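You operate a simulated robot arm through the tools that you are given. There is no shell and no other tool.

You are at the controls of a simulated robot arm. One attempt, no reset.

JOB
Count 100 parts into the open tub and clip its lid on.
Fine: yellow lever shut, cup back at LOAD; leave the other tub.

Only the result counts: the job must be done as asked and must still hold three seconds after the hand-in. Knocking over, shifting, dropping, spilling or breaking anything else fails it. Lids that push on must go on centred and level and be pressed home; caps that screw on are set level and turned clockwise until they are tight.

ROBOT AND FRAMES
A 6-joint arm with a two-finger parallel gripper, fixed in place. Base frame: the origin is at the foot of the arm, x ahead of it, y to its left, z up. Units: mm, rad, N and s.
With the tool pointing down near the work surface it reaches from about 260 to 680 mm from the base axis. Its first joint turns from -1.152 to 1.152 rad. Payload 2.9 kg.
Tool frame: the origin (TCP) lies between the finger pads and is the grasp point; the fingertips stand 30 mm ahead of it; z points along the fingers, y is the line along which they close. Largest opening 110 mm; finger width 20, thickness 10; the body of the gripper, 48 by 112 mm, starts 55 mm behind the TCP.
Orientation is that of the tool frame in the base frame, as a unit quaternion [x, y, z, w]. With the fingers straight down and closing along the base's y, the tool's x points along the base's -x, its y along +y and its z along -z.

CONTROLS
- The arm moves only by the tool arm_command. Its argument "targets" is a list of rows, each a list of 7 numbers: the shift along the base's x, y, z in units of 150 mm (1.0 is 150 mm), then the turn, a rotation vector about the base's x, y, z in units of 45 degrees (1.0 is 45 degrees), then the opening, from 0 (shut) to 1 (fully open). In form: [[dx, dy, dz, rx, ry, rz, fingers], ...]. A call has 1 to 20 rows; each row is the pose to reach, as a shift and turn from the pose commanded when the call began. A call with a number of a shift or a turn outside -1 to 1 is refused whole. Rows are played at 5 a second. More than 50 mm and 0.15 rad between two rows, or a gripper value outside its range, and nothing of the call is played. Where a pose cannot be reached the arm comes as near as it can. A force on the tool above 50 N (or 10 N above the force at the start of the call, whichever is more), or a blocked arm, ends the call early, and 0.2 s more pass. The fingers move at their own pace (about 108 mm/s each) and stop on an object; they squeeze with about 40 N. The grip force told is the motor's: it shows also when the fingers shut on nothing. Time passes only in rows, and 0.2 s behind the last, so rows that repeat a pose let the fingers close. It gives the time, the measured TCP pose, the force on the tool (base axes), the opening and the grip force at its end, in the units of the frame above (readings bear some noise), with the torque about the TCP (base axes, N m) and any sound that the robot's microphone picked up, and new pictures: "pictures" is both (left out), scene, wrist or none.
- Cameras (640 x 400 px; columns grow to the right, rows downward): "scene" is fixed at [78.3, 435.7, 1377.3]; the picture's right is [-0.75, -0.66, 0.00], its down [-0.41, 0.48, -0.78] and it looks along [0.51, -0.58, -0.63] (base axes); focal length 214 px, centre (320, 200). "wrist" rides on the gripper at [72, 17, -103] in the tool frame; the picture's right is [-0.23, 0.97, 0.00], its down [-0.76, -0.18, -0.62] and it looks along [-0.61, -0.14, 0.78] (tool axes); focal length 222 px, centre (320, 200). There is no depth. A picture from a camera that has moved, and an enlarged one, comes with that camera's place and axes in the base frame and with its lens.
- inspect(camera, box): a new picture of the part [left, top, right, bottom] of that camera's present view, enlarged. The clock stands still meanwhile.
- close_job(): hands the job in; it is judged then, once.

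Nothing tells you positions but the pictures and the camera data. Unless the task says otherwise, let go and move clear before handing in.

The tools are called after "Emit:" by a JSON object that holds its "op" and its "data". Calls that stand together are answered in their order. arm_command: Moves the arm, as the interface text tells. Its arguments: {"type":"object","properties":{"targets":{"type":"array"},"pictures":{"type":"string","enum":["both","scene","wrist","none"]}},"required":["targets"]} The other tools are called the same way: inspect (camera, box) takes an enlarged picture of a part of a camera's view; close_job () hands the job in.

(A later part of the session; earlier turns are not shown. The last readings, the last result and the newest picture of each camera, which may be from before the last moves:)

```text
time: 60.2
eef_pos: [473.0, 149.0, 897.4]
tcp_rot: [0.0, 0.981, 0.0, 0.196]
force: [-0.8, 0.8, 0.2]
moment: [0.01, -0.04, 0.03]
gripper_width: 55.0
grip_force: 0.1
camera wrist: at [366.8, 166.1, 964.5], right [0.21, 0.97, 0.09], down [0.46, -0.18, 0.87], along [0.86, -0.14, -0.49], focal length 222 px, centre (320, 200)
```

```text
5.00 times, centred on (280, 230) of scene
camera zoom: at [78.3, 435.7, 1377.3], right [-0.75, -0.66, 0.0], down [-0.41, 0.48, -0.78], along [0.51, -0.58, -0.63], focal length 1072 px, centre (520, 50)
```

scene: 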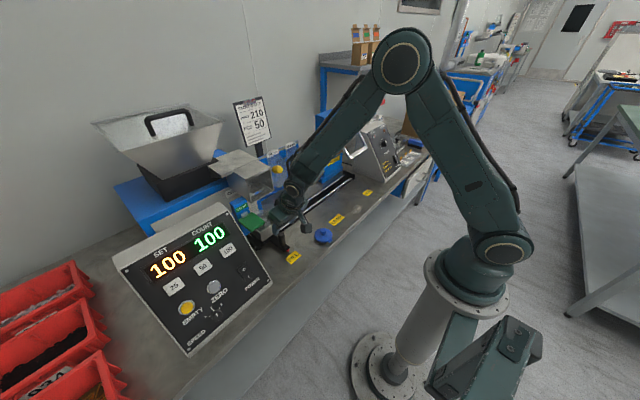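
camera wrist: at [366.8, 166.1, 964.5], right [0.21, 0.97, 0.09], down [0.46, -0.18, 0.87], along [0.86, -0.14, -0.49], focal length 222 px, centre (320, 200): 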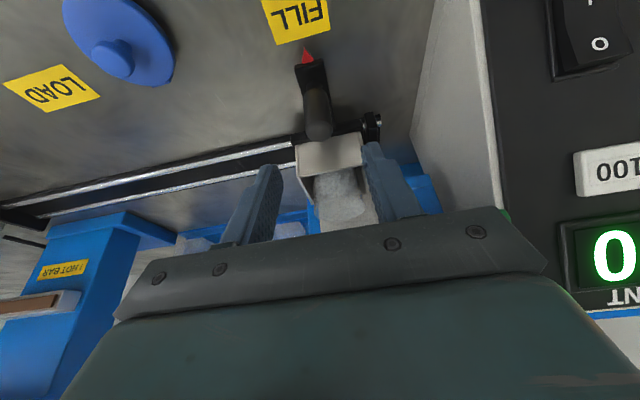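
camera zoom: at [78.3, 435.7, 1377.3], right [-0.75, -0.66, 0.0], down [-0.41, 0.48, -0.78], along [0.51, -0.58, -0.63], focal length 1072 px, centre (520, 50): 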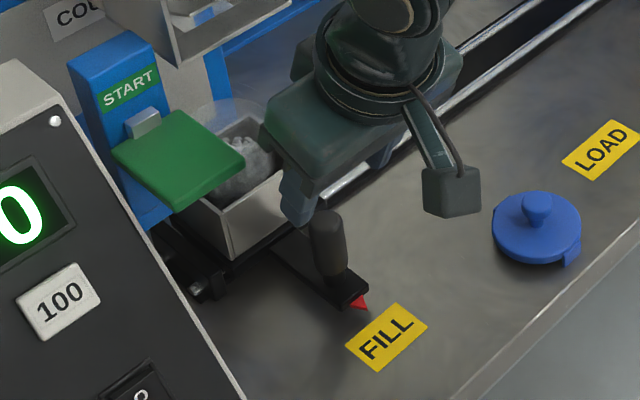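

Descending along the tool axis onto the handle and gripping.

Emit:
{"op": "arm_command", "data": {"targets": [[0.08, 0, -0.19, 0, 0, 0, 0.5], [0.16, 0, -0.38, 0, 0, 0, 0.5], [0.229, 0.002, -0.573, 0, 0, 0, 0.5], [0.229, 0.002, -0.573, 0, 0, 0, 0.3], [0.229, 0.002, -0.573, 0, 0, 0, 0], [0.229, 0.002, -0.573, 0, 0, 0, 0], [0.229, 0.002, -0.573, 0, 0, 0, 0]]}}

Emit:
{"op": "inspect", "data": {"camera": "wrist", "box": [200, 30, 440, 240]}}

```text
time: 61.8
eef_pos: [508.4, 150.5, 808.8]
tcp_rot: [0.001, 0.981, -0.001, 0.195]
force: [3.6, -14.5, -3.7]
moment: [-0.15, -0.39, -0.05]
gripper_width: 23.4
grip_force: 45.0
camera wrist: at [401.7, 166.7, 878.0], right [0.21, 0.97, 0.09], down [0.46, -0.18, 0.87], along [0.86, -0.15, -0.49], focal length 222 px, centre (320, 200)
```

scene: 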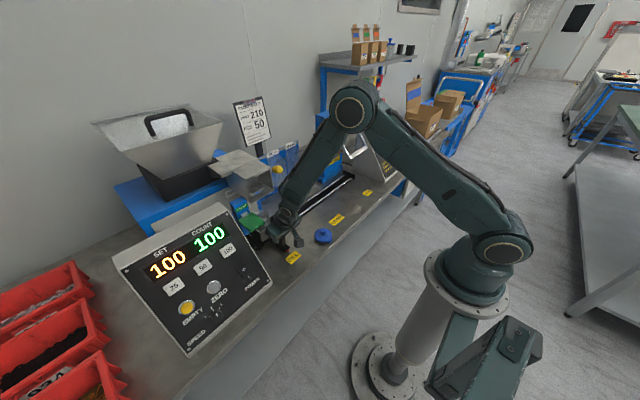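
wrist: 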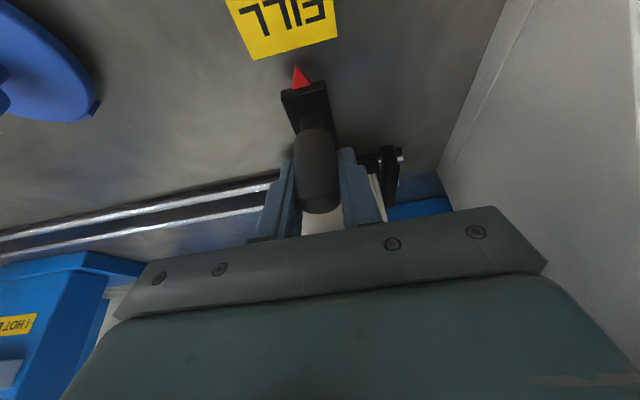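

```text
1.90 times, centred on (320, 135) of wrist
camera zoom: at [401.7, 166.7, 878.0], right [0.21, 0.97, 0.09], down [0.46, -0.18, 0.87], along [0.86, -0.15, -0.49], focal length 423 px, centre (320, 324)
```

zoom: 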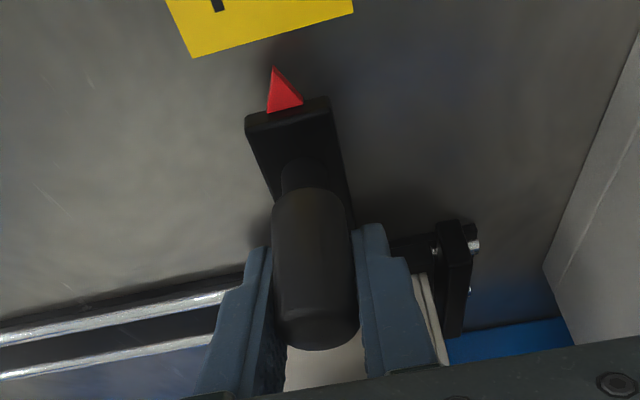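

Gripped. Sliding the carriage with the filled tub gently back toward LOAD.

Emit:
{"op": "arm_command", "data": {"targets": [[0, -0.04, 0, 0, 0, 0, 0], [0, -0.1, 0, 0, 0, 0, 0], [0, -0.18, 0, 0, 0, 0, 0], [0, -0.28, 0, 0, 0, 0, 0], [0, -0.4, 0, 0, 0, 0, 0], [0, -0.52, 0, 0, 0, 0, 0], [0, -0.64, 0, 0, 0, 0, 0], [0, -0.76, 0, 0, 0, 0, 0], [0, -0.88, 0, 0, 0, 0, 0], [0, -1.0, 0, 0, 0, 0, 0]], "pictures": "scene"}}

Emit:
{"op": "arm_command", "data": {"targets": [[0, -0.12, 0, 0, 0, 0, 0], [0, -0.24, 0, 0, 0, 0, 0], [0, -0.36, 0, 0, 0, 0, 0], [0, -0.47, 0, 0, 0, 0, 0], [0, -0.56, 0, 0, 0, 0, 0], [0, -0.62, 0, 0, 0, 0, 0], [0, -0.655, 0, 0, 0, 0, 0], [0, -0.672, 0, 0, 0, 0, 0], [0, -0.672, 0, 0, 0, 0, 0]]}}

Emit:
{"op": "inspect", "data": {"camera": "wrist", "box": [200, 0, 440, 220]}}

Emit:
{"op": "inspect", "data": {"camera": "scene", "box": [260, 150, 380, 250]}}

```text
time: 64.0
eef_pos: [507.6, -1.5, 809.3]
tcp_rot: [0.001, 0.981, -0.002, 0.196]
force: [3.3, -2.6, 14.5]
moment: [-0.24, -0.56, -0.16]
gripper_width: 23.9
grip_force: 45.2
```

scene: 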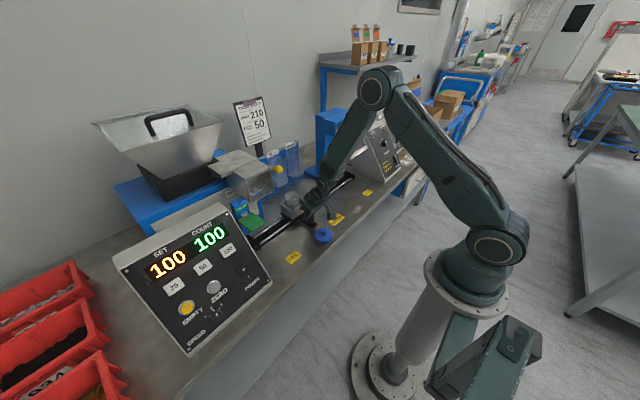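

```text
time: 66.0
eef_pos: [508.0, -100.9, 810.8]
tcp_rot: [0.0, 0.98, 0.0, 0.197]
force: [25.7, 1.6, -18.6]
moment: [0.13, -0.47, 0.07]
gripper_width: 23.5
grip_force: 45.0
camera wrist: at [401.0, -84.1, 878.1], right [0.21, 0.97, 0.09], down [0.46, -0.18, 0.87], along [0.86, -0.14, -0.49], focal length 222 px, centre (320, 200)
```

scene: 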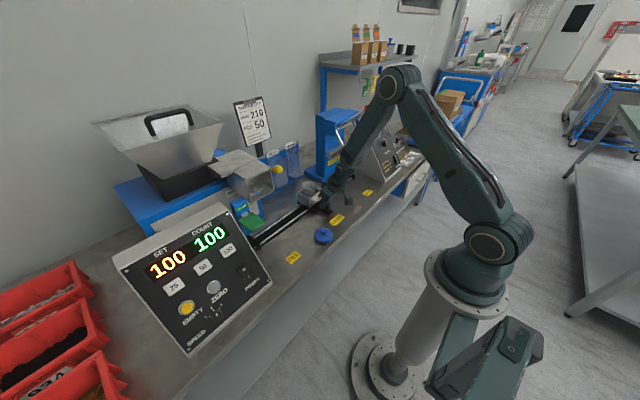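
wrist: 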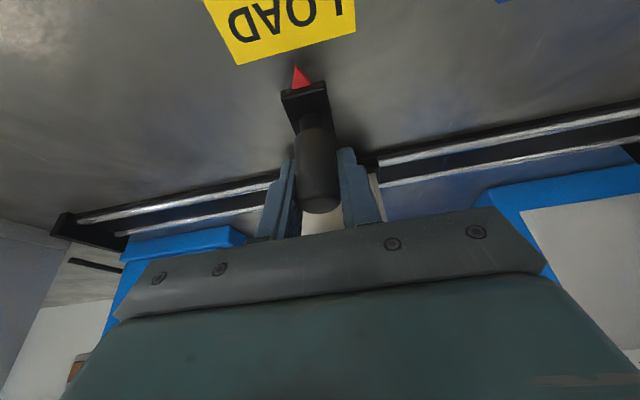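

```text
1.82 times, centred on (320, 110) of wrist
camera zoom: at [401.0, -84.1, 878.1], right [0.21, 0.97, 0.09], down [0.46, -0.18, 0.87], along [0.86, -0.14, -0.49], focal length 404 px, centre (320, 364)
```

zoom: 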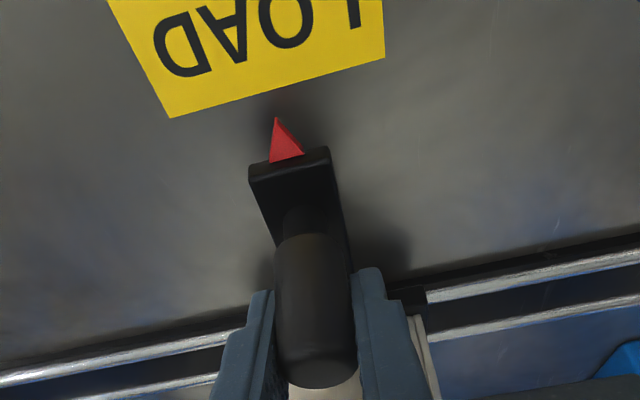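

```text
4.00 times, centred on (320, 200) of scene
camera zoom: at [79.1, 435.7, 1377.3], right [-0.75, -0.66, 0.0], down [-0.42, 0.48, -0.78], along [0.51, -0.58, -0.63], focal length 858 px, centre (320, 200)
```

zoom: 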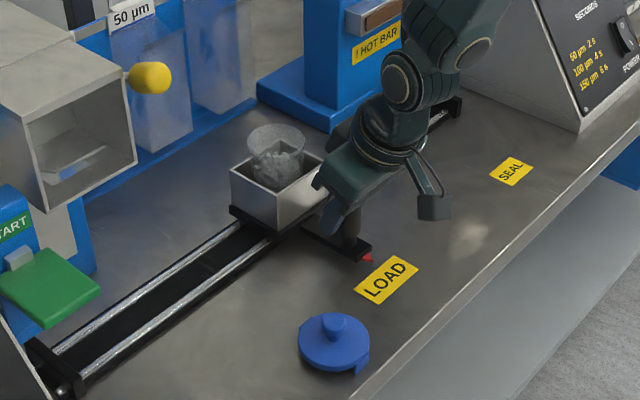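

The pointer is centred on LOAD and the tub with its parts is intact. Releasing the handle and backing off to look at the lid and tub.

Emit:
{"op": "arm_command", "data": {"targets": [[0, 0, 0, 0, 0, 0, 0.3], [0, 0, 0, 0, 0, 0, 0.5], [-0.06, 0, 0.145, 0, 0, 0, 0.5], [-0.14, 0, 0.34, 0, 0, 0, 0.5], [-0.243, 0, 0.585, 0, 0, 0, 0.5], [-0.3, 0.05, 0.85, 0, 0.1, 0, 0.7], [-0.35, 0.2, 1.0, 0, 0.25, 0, 1], [-0.4, 0.4, 1.0, 0, 0.4, 0, 1], [-0.45, 0.6, 1.0, 0, 0.5, 0, 1], [-0.45, 0.6, 1.0, 0, 0.5, 0, 1]]}}

Emit:
{"op": "inspect", "data": {"camera": "wrist", "box": [220, 20, 420, 180]}}

Emit:
{"op": "inspect", "data": {"camera": "scene", "box": [290, 160, 370, 250]}}

Emit:
{"op": "inspect", "data": {"camera": "scene", "box": [380, 30, 430, 70]}}

```text
time: 68.2
eef_pos: [440.5, -9.8, 959.5]
tcp_rot: [0.0, 1.0, 0.0, 0.0]
force: [0.7, -0.4, 0.4]
moment: [0.03, -0.02, 0.02]
gripper_width: 109.8
grip_force: 0.1
camera wrist: at [368.2, 7.0, 1063.9], right [0.23, 0.97, 0.0], down [0.76, -0.18, 0.62], along [0.61, -0.14, -0.78], focal length 222 px, centre (320, 200)
```

scene: 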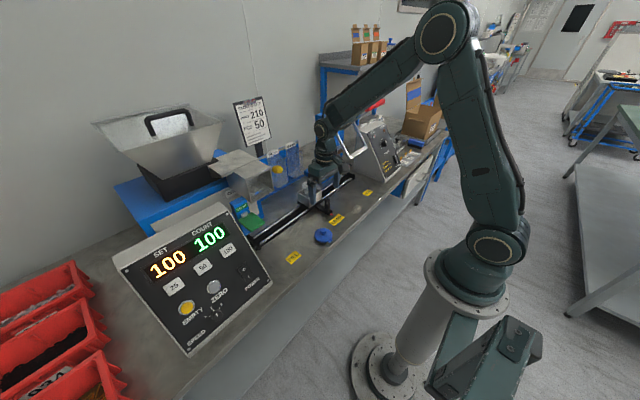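
wrist: 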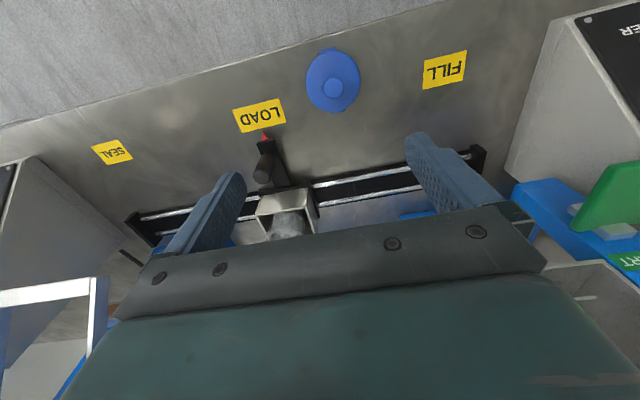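

```text
2.50 times, centred on (320, 100) of wrist
camera zoom: at [368.2, 7.0, 1063.9], right [0.23, 0.97, 0.0], down [0.76, -0.18, 0.62], along [0.61, -0.14, -0.78], focal length 555 px, centre (320, 450)
```

zoom: 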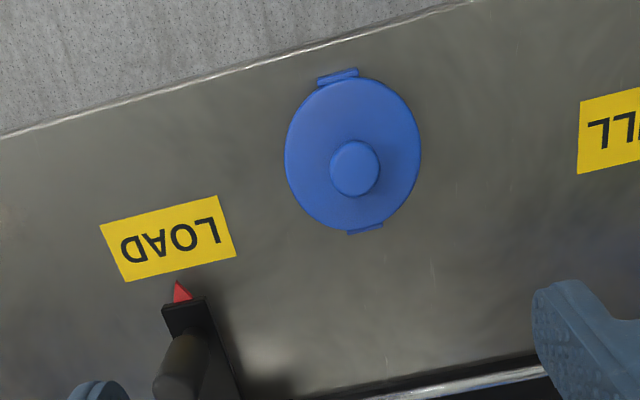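

```text
4.44 times, centred on (330, 205) of scene
camera zoom: at [78.3, 435.8, 1377.3], right [-0.75, -0.66, 0.0], down [-0.41, 0.48, -0.78], along [0.51, -0.58, -0.63], focal length 953 px, centre (276, 178)
```

zoom: 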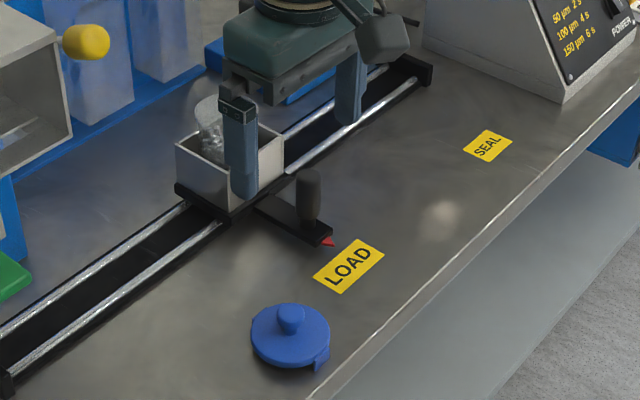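

```text
10.00 times, centred on (405, 50) of scene
camera zoom: at [78.3, 435.8, 1377.3], right [-0.75, -0.66, 0.0], down [-0.41, 0.48, -0.78], along [0.51, -0.58, -0.63], focal length 2145 px, centre (-530, 1700)
```

zoom: 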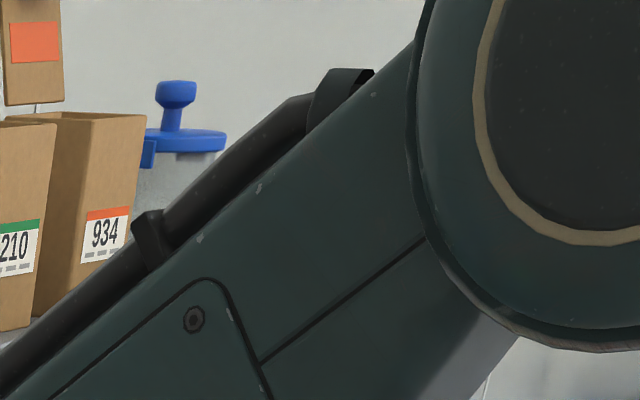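

The lid lies near (429.5, 10.5) with its two ears along the x direction and a mushroom-shaped knob. Moving straight above it for a precise look.

Emit:
{"op": "arm_command", "data": {"targets": [[-0.02, 0.05, -0.2, 0, 0, 0, 1], [-0.05, 0.1, -0.4, 0, 0, 0, 0.8], [-0.07, 0.14, -0.6, 0, 0, 0, 0.6], [-0.07, 0.14, -0.667, 0, 0, 0, 0.6], [-0.07, 0.14, -0.667, 0, 0, 0, 0.6]]}}

Emit:
{"op": "inspect", "data": {"camera": "wrist", "box": [220, 60, 420, 220]}}

Emit:
{"op": "inspect", "data": {"camera": "scene", "box": [290, 190, 360, 260]}}

```text
time: 69.4
eef_pos: [428.4, 9.6, 859.1]
tcp_rot: [0.0, 1.0, 0.0, 0.0]
force: [-0.1, 0.0, 0.2]
moment: [-0.03, -0.01, 0.01]
gripper_width: 66.0
grip_force: 0.0
camera wrist: at [355.9, 26.2, 962.8], right [0.23, 0.97, 0.0], down [0.76, -0.18, 0.62], along [0.61, -0.14, -0.78], focal length 222 px, centre (320, 200)
```

scene: 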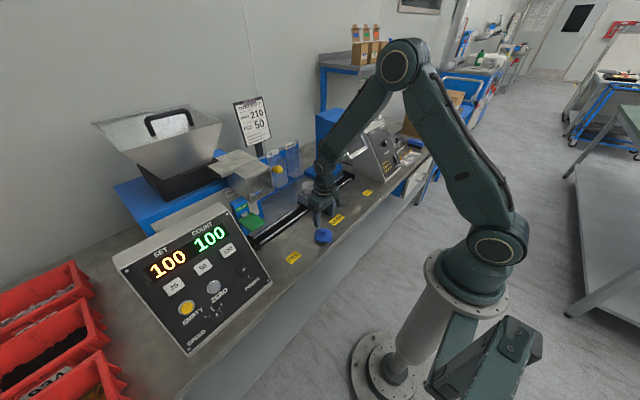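
wrist: 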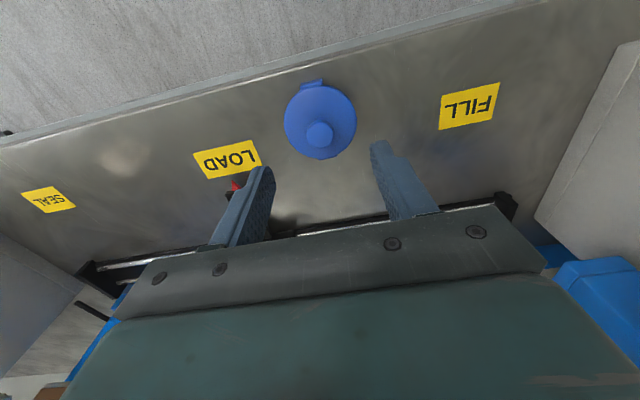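

```text
2.50 times, centred on (320, 140) of wrist
camera zoom: at [355.9, 26.2, 962.8], right [0.23, 0.97, 0.0], down [0.76, -0.18, 0.62], along [0.61, -0.14, -0.78], focal length 555 px, centre (320, 350)
```

zoom: 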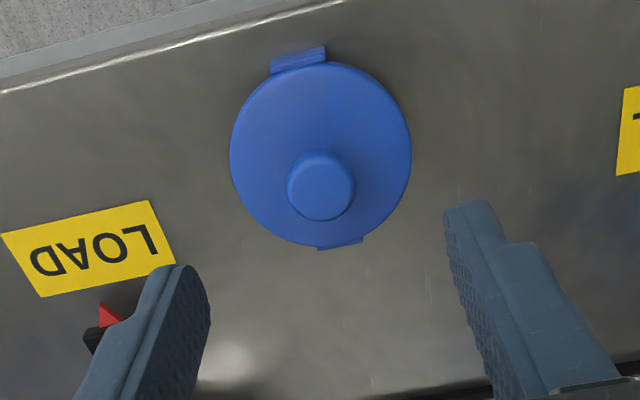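

```text
5.71 times, centred on (325, 225) of scene
camera zoom: at [78.3, 435.7, 1377.3], right [-0.75, -0.66, 0.0], down [-0.41, 0.48, -0.78], along [0.51, -0.58, -0.63], focal length 1226 px, centre (291, 57)
```

zoom: 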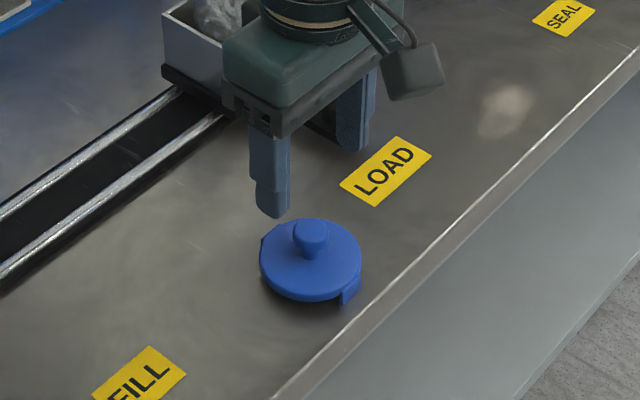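

Lid centre is about 1.7 mm nearer than the tool axis. I'll correct that, descend over the mushroom knob and grip it.

Emit:
{"op": "arm_command", "data": {"targets": [[-0.011, 0.002, -0.2, 0, 0, 0, 0.45], [-0.011, 0.002, -0.35, 0, 0, 0, 0.45], [-0.011, 0.002, -0.42, 0, 0, 0, 0.45], [-0.011, 0.002, -0.42, 0, 0, 0, 0.45]]}}

Emit:
{"op": "inspect", "data": {"camera": "wrist", "box": [220, 90, 420, 230]}}

Emit:
{"op": "inspect", "data": {"camera": "scene", "box": [290, 190, 360, 260]}}

```text
time: 70.4
eef_pos: [426.4, 10.3, 795.8]
tcp_rot: [0.0, 1.0, 0.0, 0.001]
force: [0.1, -0.2, 0.1]
moment: [0.0, -0.02, 0.04]
gripper_width: 49.3
grip_force: 0.0
camera wrist: at [354.7, 26.2, 899.9], right [0.23, 0.97, 0.0], down [0.76, -0.18, 0.62], along [0.61, -0.14, -0.78], focal length 222 px, centre (320, 200)
```

scene: 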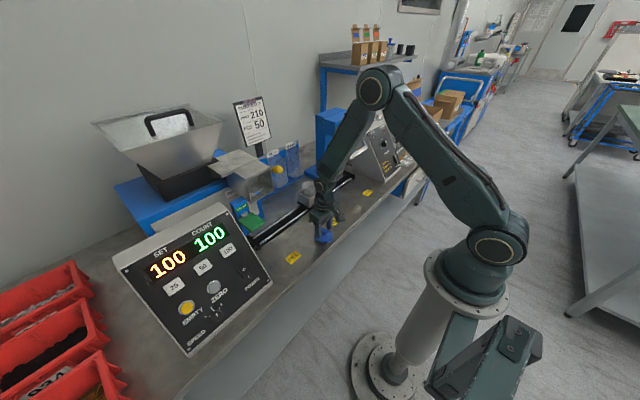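
wrist: 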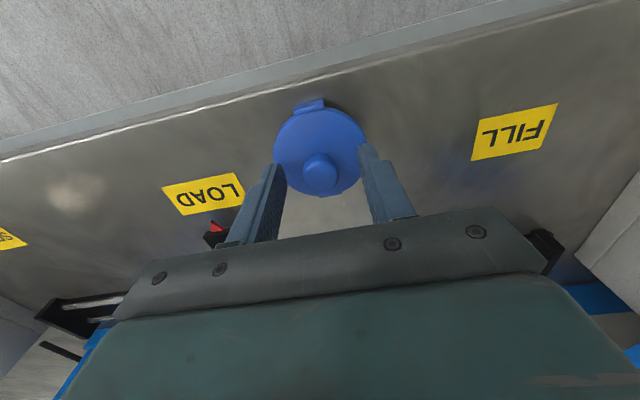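

```text
2.86 times, centred on (320, 160) of wrist
camera zoom: at [354.7, 26.2, 899.9], right [0.23, 0.97, 0.0], down [0.76, -0.18, 0.62], along [0.61, -0.14, -0.78], focal length 635 px, centre (320, 314)
```

zoom: 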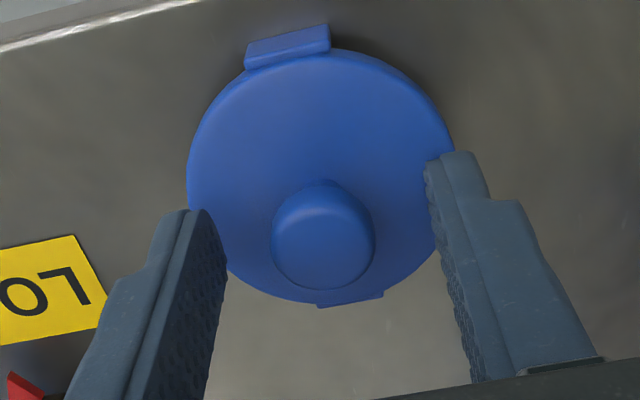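

```text
5.71 times, centred on (325, 225) of scene
camera zoom: at [78.3, 435.7, 1377.3], right [-0.75, -0.66, 0.0], down [-0.41, 0.48, -0.78], along [0.51, -0.58, -0.63], focal length 1226 px, centre (291, 57)
```

zoom: 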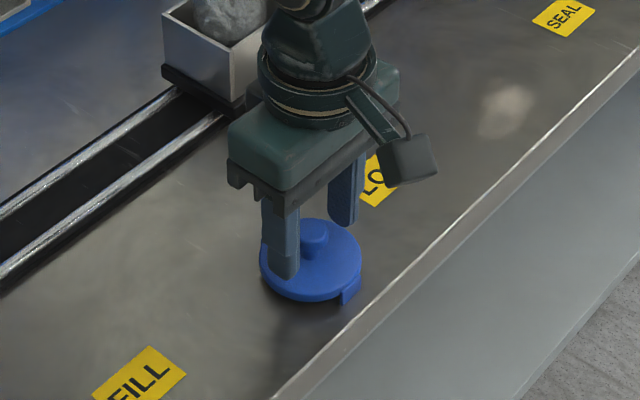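

The knob is between the fingers with the tips just above the disc. Closing on it and lifting slightly.

Emit:
{"op": "arm_command", "data": {"targets": [[-0.009, 0, 0, 0, 0, 0, 0.3], [-0.009, 0, 0, 0, 0, 0, 0], [-0.009, 0, 0, 0, 0, 0, 0], [-0.009, 0, 0, 0, 0, 0, 0]]}}

Emit:
{"op": "inspect", "data": {"camera": "wrist", "box": [220, 90, 420, 230]}}

Emit:
{"op": "inspect", "data": {"camera": "scene", "box": [290, 190, 360, 260]}}

```text
time: 71.4
eef_pos: [425.7, 9.2, 797.1]
tcp_rot: [0.0, 1.0, 0.0, -0.001]
force: [0.1, -0.4, 0.1]
moment: [0.02, -0.02, 0.03]
gripper_width: 20.8
grip_force: 40.0
camera wrist: at [353.5, 26.5, 900.4], right [0.23, 0.97, 0.0], down [0.76, -0.18, 0.62], along [0.61, -0.14, -0.78], focal length 222 px, centre (320, 200)
```

scene: 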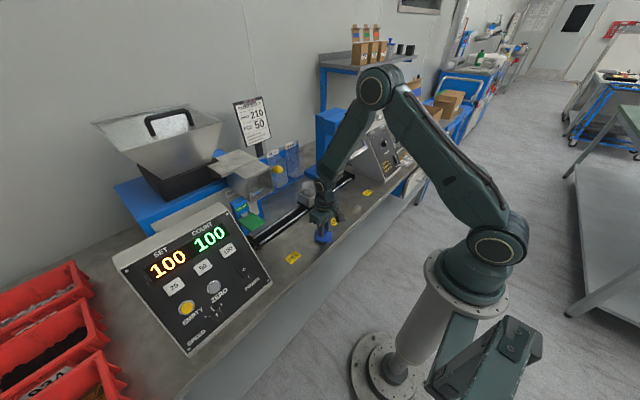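
wrist: 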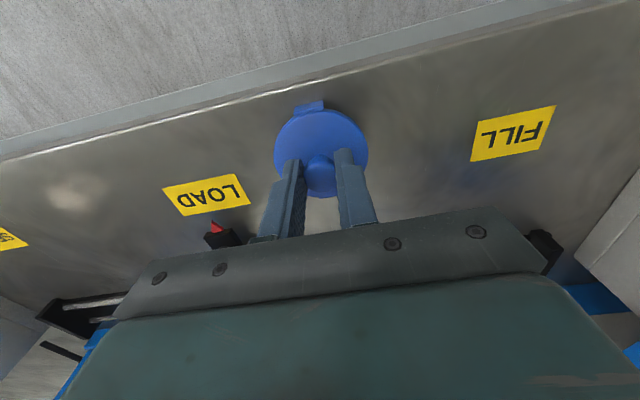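

```text
2.86 times, centred on (320, 160) of wrist
camera zoom: at [353.5, 26.5, 900.4], right [0.23, 0.97, 0.0], down [0.76, -0.18, 0.62], along [0.61, -0.14, -0.78], focal length 635 px, centre (320, 314)
```

zoom: 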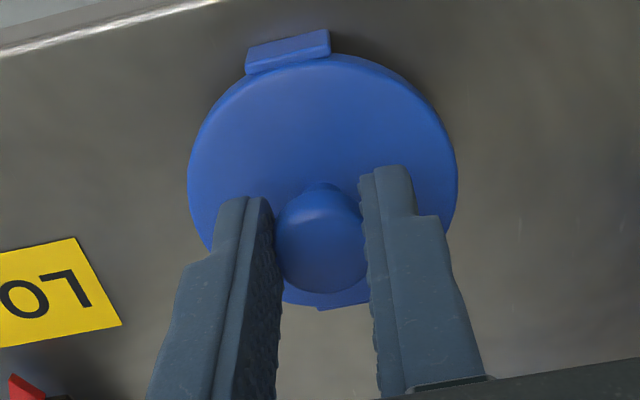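

```text
5.71 times, centred on (325, 225) of scene
camera zoom: at [78.3, 435.7, 1377.3], right [-0.75, -0.66, 0.0], down [-0.41, 0.48, -0.78], along [0.51, -0.58, -0.63], focal length 1226 px, centre (291, 57)
```

zoom: 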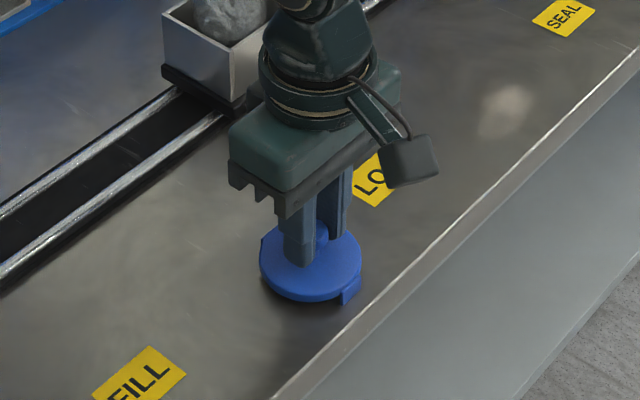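

Grip on the knob is good (20.8 mm). Before lifting, I want the tub's exact centre, and a held lid would hide it. I'll let go for now and take a close look straight at the tub.

Emit:
{"op": "arm_command", "data": {"targets": [[0, 0, 0, 0, 0, 0, 0.3], [0, 0, 0, 0, 0, 0, 0.45], [0, 0, 0.2, 0, 0, 0, 0.6], [0.05, 0, 0.5, 0, 0, 0, 1], [0.2, -0.15, 0.8, 0, 0, 0, 1], [0.4, -0.4, 0.95, 0, 0, 0, 1], [0.6, -0.6, 1, 0, 0, 0, 1], [0.75, -0.72, 1, 0, 0, 0, 1], [0.75, -0.72, 1, 0, 0, 0, 1]]}}

Emit:
{"op": "inspect", "data": {"camera": "wrist", "box": [240, 90, 440, 230]}}

Emit:
{"op": "inspect", "data": {"camera": "scene", "box": [290, 190, 360, 260]}}

```text
refused: row 5 steps farther than a row can; nothing moved
```

```text
2.86 times, centred on (340, 160) of wrist
camera zoom: at [353.5, 26.5, 900.4], right [0.23, 0.97, 0.0], down [0.76, -0.18, 0.62], along [0.61, -0.14, -0.78], focal length 635 px, centre (263, 314)
```

zoom: 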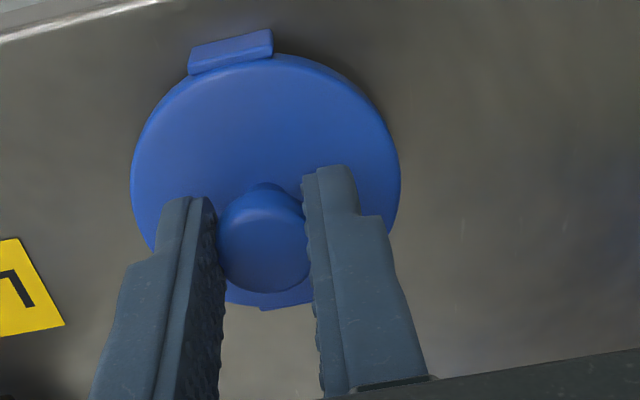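

```text
5.71 times, centred on (325, 225) of scene
camera zoom: at [78.3, 435.7, 1377.3], right [-0.75, -0.66, 0.0], down [-0.41, 0.48, -0.78], along [0.51, -0.58, -0.63], focal length 1226 px, centre (291, 57)
```

zoom: 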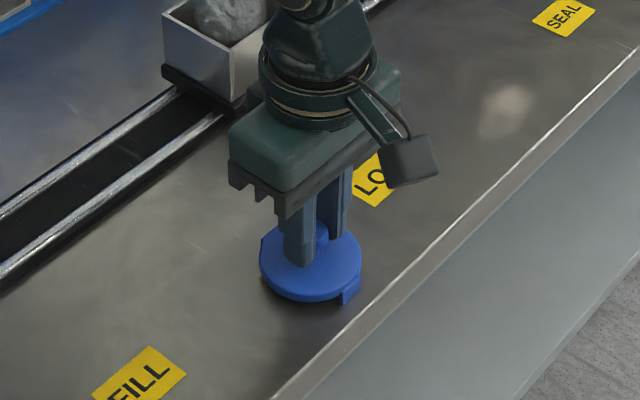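

The call was refused because one step was too long. Sending it again with smaller steps.

Emit:
{"op": "arm_command", "data": {"targets": [[0, 0, 0, 0, 0, 0, 0.3], [0, 0, 0, 0, 0, 0, 0.45], [0, 0, 0.2, 0, 0, 0, 0.6], [0.03, 0, 0.45, 0, 0, 0, 1], [0.1, -0.1, 0.7, 0, 0, 0, 1], [0.25, -0.27, 0.85, 0, 0, 0, 1], [0.42, -0.45, 0.95, 0, 0, 0, 1], [0.6, -0.62, 1, 0, 0, 0, 1], [0.75, -0.72, 1, 0, 0, 0, 1], [0.75, -0.72, 1, 0, 0, 0, 1]]}}

Emit:
{"op": "inspect", "data": {"camera": "wrist", "box": [240, 90, 440, 230]}}

Emit:
{"op": "inspect", "data": {"camera": "scene", "box": [280, 160, 380, 250]}}

```text
time: 73.6
eef_pos: [539.1, -97.4, 947.6]
tcp_rot: [0.0, 1.0, 0.0, 0.001]
force: [-0.6, -0.6, 1.0]
moment: [0.0, 0.01, -0.01]
gripper_width: 110.1
grip_force: 0.0
camera wrist: at [466.3, -81.8, 1050.9], right [0.23, 0.97, 0.0], down [0.76, -0.18, 0.62], along [0.61, -0.14, -0.78], focal length 222 px, centre (320, 200)
```

scene: 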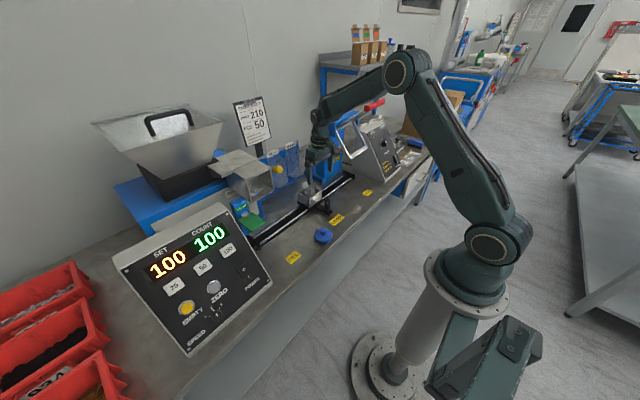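
wrist: 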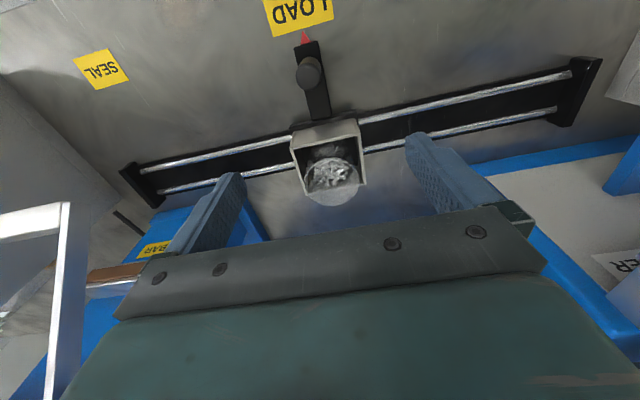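

```text
2.86 times, centred on (340, 160) of wrist
camera zoom: at [466.3, -81.8, 1050.9], right [0.23, 0.97, 0.0], down [0.76, -0.18, 0.62], along [0.61, -0.14, -0.78], focal length 635 px, centre (263, 314)
```

zoom: 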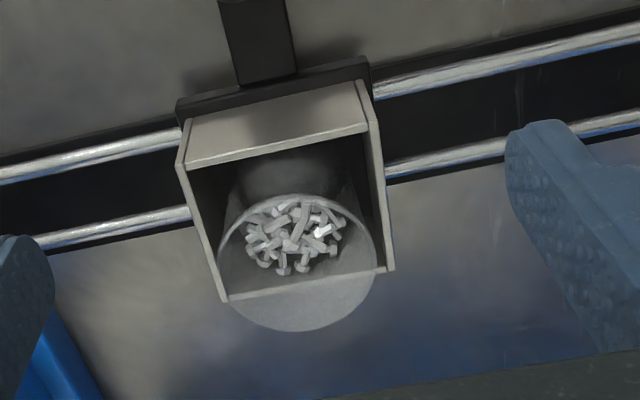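

```text
4.44 times, centred on (330, 205) of scene
camera zoom: at [78.3, 435.7, 1377.3], right [-0.75, -0.66, 0.0], down [-0.41, 0.48, -0.78], along [0.51, -0.58, -0.63], focal length 953 px, centre (276, 178)
```

zoom: 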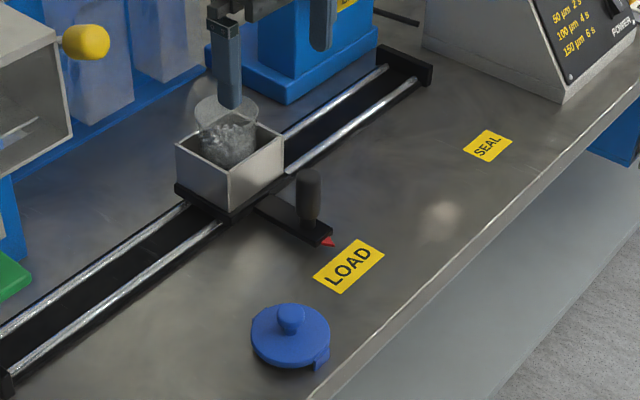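

I can see the filled tub clearly; its rim centre is near (603, −100.5). Taking a second view from further along for a precise fix.

Emit:
{"op": "arm_command", "data": {"targets": [[0.12, -0.01, -0.03, 0, 0, 0, 1], [0.24, -0.02, -0.06, 0, 0, 0, 1], [0.4, -0.02, -0.06, 0, 0, 0, 1], [0.4, -0.02, -0.06, 0, 0, 0, 1], [0.4, -0.02, -0.06, 0, 0, 0, 1]]}}

Emit:
{"op": "inspect", "data": {"camera": "wrist", "box": [240, 60, 440, 200]}}

Emit:
{"op": "inspect", "data": {"camera": "scene", "box": [290, 160, 350, 210]}}

```text
time: 74.8
eef_pos: [598.4, -100.6, 939.0]
tcp_rot: [0.0, 1.0, 0.0, 0.001]
force: [-0.2, -0.8, 0.0]
moment: [0.03, -0.01, 0.01]
gripper_width: 110.0
grip_force: 0.1
camera wrist: at [526.5, -85.1, 1042.4], right [0.23, 0.97, 0.0], down [0.76, -0.18, 0.62], along [0.61, -0.14, -0.78], focal length 222 px, centre (320, 200)
```

scene: 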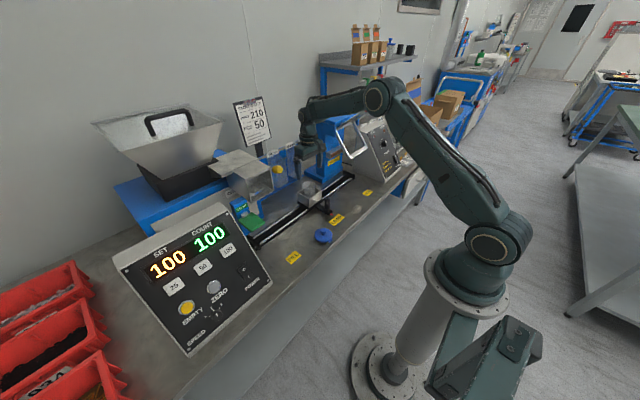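
wrist: 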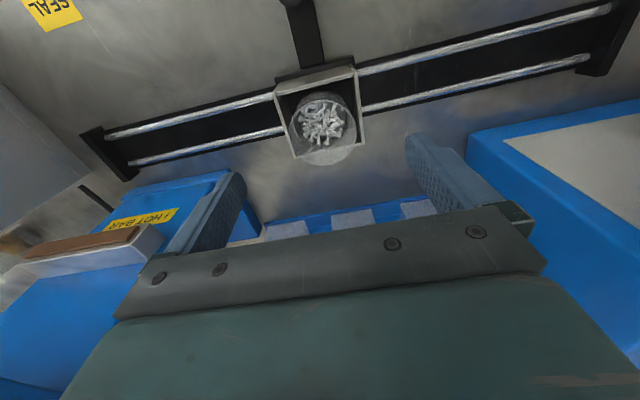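

```text
2.86 times, centred on (340, 130) of wrist
camera zoom: at [526.5, -85.1, 1042.4], right [0.23, 0.97, 0.0], down [0.76, -0.18, 0.62], along [0.61, -0.14, -0.78], focal length 635 px, centre (263, 400)
```

zoom: 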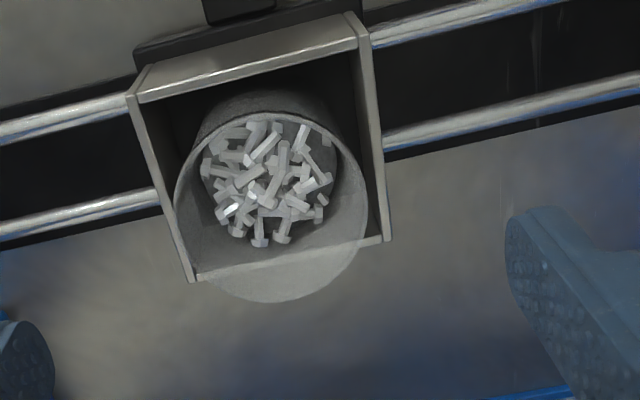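

```text
8.00 times, centred on (320, 185) of scene
camera zoom: at [78.3, 435.7, 1377.3], right [-0.75, -0.66, 0.0], down [-0.41, 0.48, -0.78], along [0.51, -0.58, -0.63], focal length 1716 px, centre (320, 320)
```

zoom: 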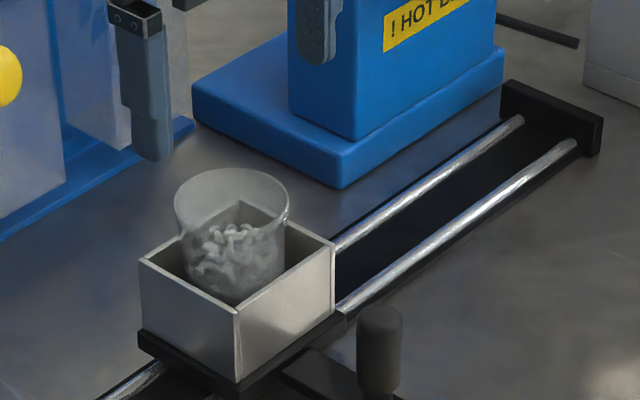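

The tub's rim is fixed at (603.7, −100.4), z≈849, about 61 mm across. Going back to the lid.

Emit:
{"op": "arm_command", "data": {"targets": [[-0.2, 0.2, 0, 0, 0, 0, 1], [-0.42, 0.38, 0, 0, 0, 0, 1], [-0.65, 0.55, 0, 0, 0, 0, 0.8], [-0.85, 0.67, 0, 0, 0, 0, 0.45], [-1.0, 0.74, 0, 0, 0, 0, 0.45]], "pictures": "none"}}

Emit:
{"op": "arm_command", "data": {"targets": [[-0.1, 0, -0.15, 0, 0, 0, 0.45], [-0.15, 0, -0.4, 0, 0, 0, 0.45], [-0.15, 0, -0.65, 0, 0, 0, 0.45], [-0.15, 0, -0.85, 0, 0, 0, 0.45], [-0.15, 0, -0.94, 0, 0, 0, 0.45], [-0.15, 0, -0.94, 0, 0, 0, 0.45]]}}

Emit:
{"op": "inspect", "data": {"camera": "wrist", "box": [220, 90, 420, 230]}}

```text
time: 76.0
eef_pos: [447.8, 9.8, 938.0]
tcp_rot: [0.0, 1.0, 0.0, 0.0]
force: [-0.4, 0.2, 0.8]
moment: [0.03, -0.03, 0.01]
gripper_width: 49.6
grip_force: 0.1
```

```text
time: 77.4
eef_pos: [425.4, 9.6, 797.0]
tcp_rot: [0.0, 1.0, 0.0, 0.001]
force: [0.6, 0.8, 0.2]
moment: [0.01, -0.02, -0.01]
gripper_width: 49.4
grip_force: 0.1
camera wrist: at [352.5, 26.7, 900.0], right [0.23, 0.97, 0.0], down [0.76, -0.18, 0.62], along [0.61, -0.14, -0.78], focal length 222 px, centre (320, 200)
```

scene: 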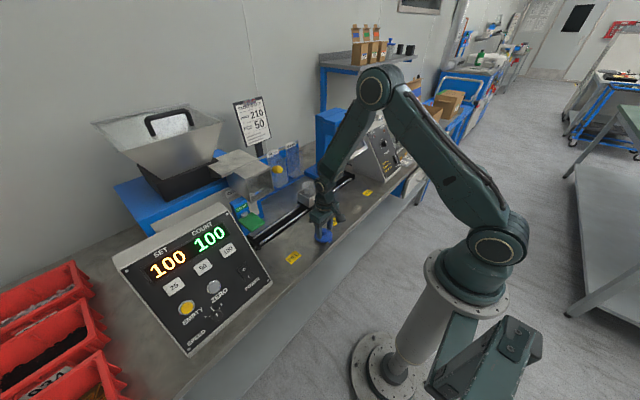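
wrist: 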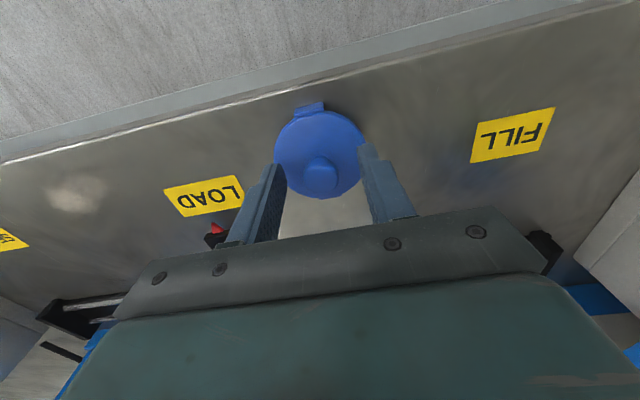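

```text
2.86 times, centred on (320, 160) of wrist
camera zoom: at [352.5, 26.7, 900.0], right [0.23, 0.97, 0.0], down [0.76, -0.18, 0.62], along [0.61, -0.14, -0.78], focal length 635 px, centre (320, 314)
```

zoom: 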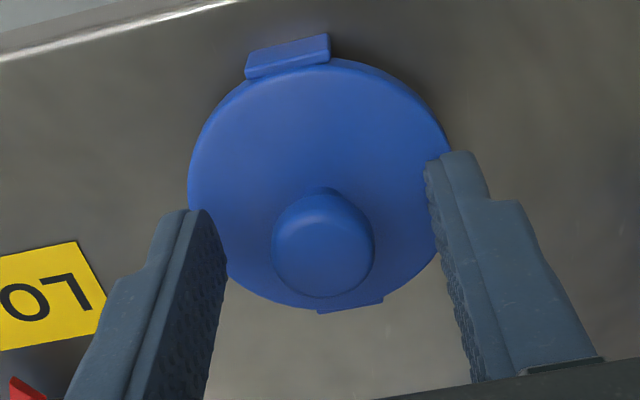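

Closing on the knob and lifting the lid a little.

Emit:
{"op": "arm_command", "data": {"targets": [[0, 0, 0, 0, 0, 0, 0.25], [0, 0, 0, 0, 0, 0, 0], [0, 0, 0, 0, 0, 0, 0], [0, 0, 0, 0, 0, 0, 0], [0, 0, 0.05, 0, 0, 0, 0], [0, 0, 0.15, 0, 0, 0, 0], [0, 0, 0.3, 0, 0, 0, 0], [0, 0, 0.3, 0, 0, 0, 0]]}}

Emit:
{"op": "inspect", "data": {"camera": "wrist", "box": [220, 90, 420, 230]}}

Emit:
{"op": "inspect", "data": {"camera": "scene", "box": [290, 190, 360, 260]}}

```text
time: 79.2
eef_pos: [425.5, 10.8, 841.1]
tcp_rot: [-0.001, 1.0, 0.0, -0.001]
force: [0.3, 0.6, -0.9]
moment: [-0.01, -0.01, -0.02]
gripper_width: 20.3
grip_force: 39.9
camera wrist: at [352.3, 27.1, 945.2], right [0.23, 0.97, 0.0], down [0.76, -0.18, 0.62], along [0.61, -0.14, -0.78], focal length 222 px, centre (320, 200)
```

scene: 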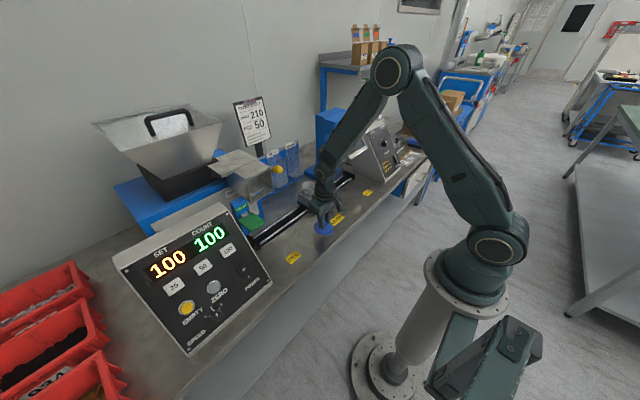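
wrist: 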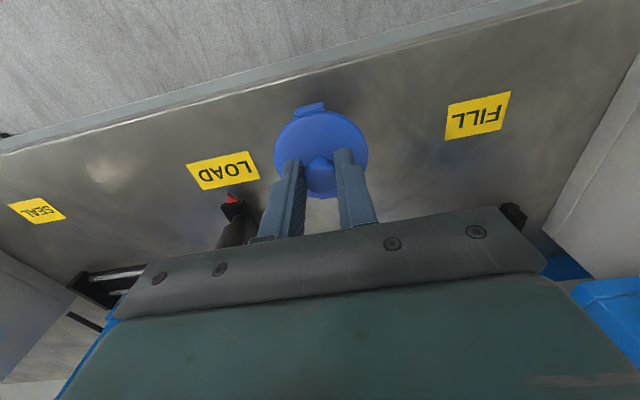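

```text
2.86 times, centred on (320, 160) of wrist
camera zoom: at [352.3, 27.1, 945.2], right [0.23, 0.97, 0.0], down [0.76, -0.18, 0.62], along [0.61, -0.14, -0.78], focal length 635 px, centre (320, 314)
```

zoom: 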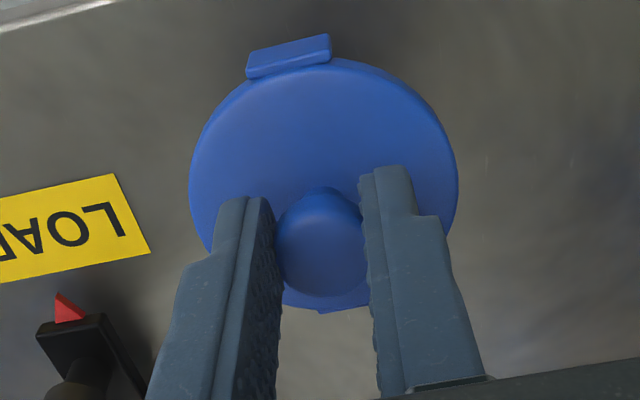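

```text
5.71 times, centred on (325, 225) of scene
camera zoom: at [78.3, 435.7, 1377.3], right [-0.75, -0.66, 0.0], down [-0.41, 0.48, -0.78], along [0.51, -0.58, -0.63], focal length 1226 px, centre (291, 57)
```

zoom: 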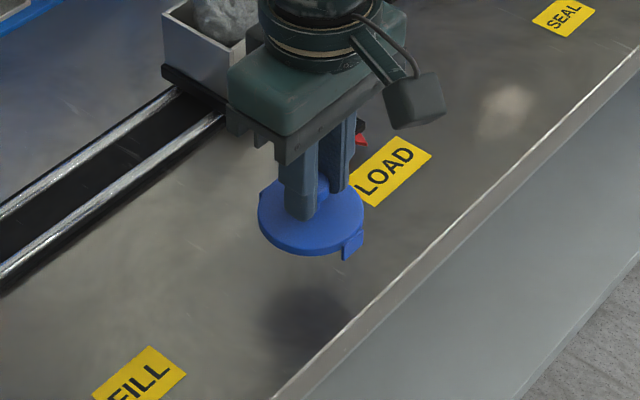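

The lid is held level. Carrying it up and over to just above the tub.

Emit:
{"op": "arm_command", "data": {"targets": [[0, 0, 0.2, 0, 0, 0, 0], [0.1, -0.05, 0.4, 0, 0, 0, 0], [0.3, -0.18, 0.55, 0, 0, 0, 0], [0.53, -0.32, 0.63, 0, 0, 0, 0], [0.76, -0.47, 0.65, 0, 0, 0, 0], [0.95, -0.6, 0.65, 0, 0, 0, 0], [1.0, -0.65, 0.65, 0, 0, 0, 0]], "pictures": "none"}}

Emit:
{"op": "arm_command", "data": {"targets": [[0.09, -0.045, 0, 0, 0, 0, 0], [0.15, -0.075, 0, 0, 0, 0, 0], [0.183, -0.087, 0, 0, 0, 0, 0], [0.183, -0.087, 0, 0, 0, 0, 0], [0.183, -0.087, 0, 0, 0, 0, 0]]}}

Emit:
{"op": "inspect", "data": {"camera": "wrist", "box": [220, 90, 420, 230]}}

Emit:
{"op": "inspect", "data": {"camera": "scene", "box": [285, 150, 345, 210]}}

```text
time: 80.8
eef_pos: [576.0, -85.3, 938.3]
tcp_rot: [0.001, 1.0, 0.001, 0.0]
force: [-0.5, 0.9, -0.7]
moment: [-0.02, 0.0, 0.02]
gripper_width: 20.6
grip_force: 39.8
```

```text
time: 82.0
eef_pos: [603.3, -98.6, 940.9]
tcp_rot: [0.0, 1.0, -0.001, 0.0]
force: [0.0, -0.3, 0.1]
moment: [0.06, -0.01, 0.02]
gripper_width: 20.6
grip_force: 39.9
camera wrist: at [531.0, -83.0, 1043.8], right [0.23, 0.97, 0.0], down [0.76, -0.18, 0.62], along [0.61, -0.14, -0.78], focal length 222 px, centre (320, 200)
```

scene: 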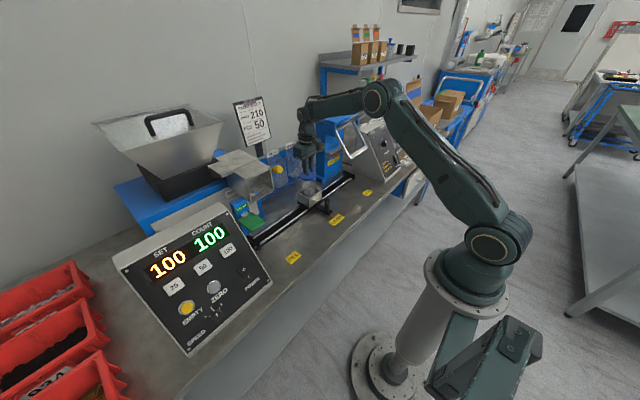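
wrist: 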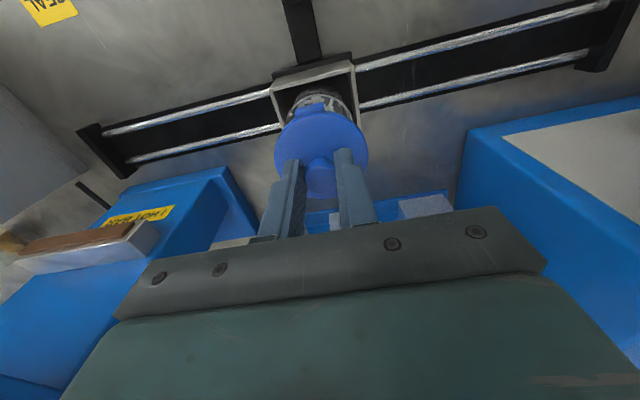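

```text
2.86 times, centred on (320, 160) of wrist
camera zoom: at [531.0, -83.0, 1043.8], right [0.23, 0.97, 0.0], down [0.76, -0.18, 0.62], along [0.61, -0.14, -0.78], focal length 635 px, centre (320, 314)
```

zoom: 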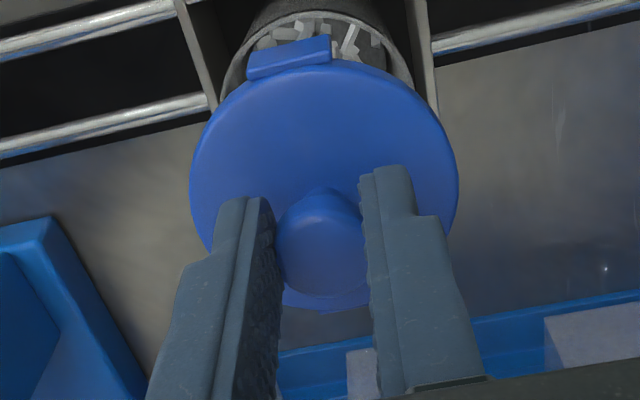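

```text
6.67 times, centred on (315, 180) of scene
camera zoom: at [78.3, 435.7, 1377.3], right [-0.75, -0.66, 0.0], down [-0.41, 0.48, -0.78], along [0.51, -0.58, -0.63], focal length 1430 px, centre (353, 333)
```

zoom: 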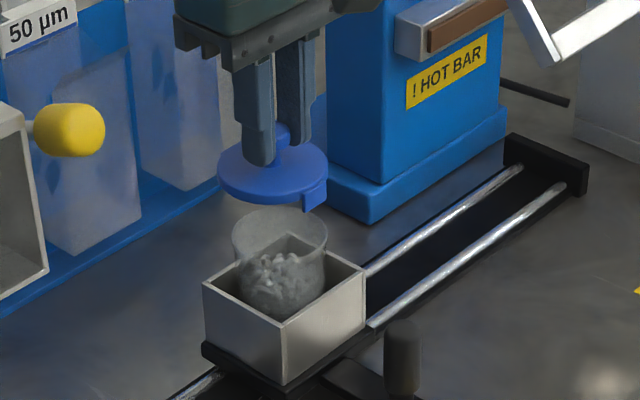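

The lid is above the tub. Zooming in to measure the residual offset precisely.

Emit:
{"op": "inspect", "data": {"camera": "wrist", "box": [265, 80, 375, 150]}}

Emit:
{"op": "inspect", "data": {"camera": "scene", "box": [297, 163, 325, 183]}}

```text
5.71 times, centred on (320, 115) of wrist
camera zoom: at [531.0, -83.0, 1043.8], right [0.23, 0.97, 0.0], down [0.76, -0.18, 0.62], along [0.61, -0.14, -0.78], focal length 1269 px, centre (320, 686)
```

zoom: 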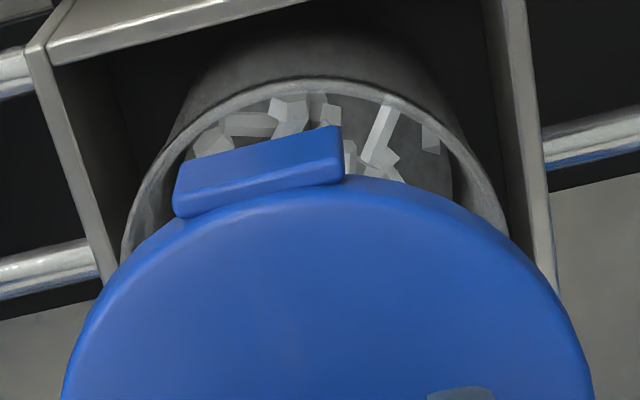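

```text
16.00 times, centred on (311, 173) of scene
camera zoom: at [78.3, 435.7, 1377.3], right [-0.75, -0.66, 0.0], down [-0.41, 0.48, -0.78], along [0.51, -0.58, -0.63], focal length 3432 px, centre (464, 632)
```

zoom: 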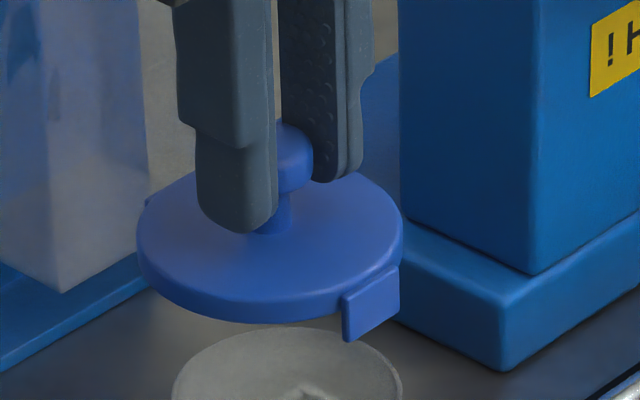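

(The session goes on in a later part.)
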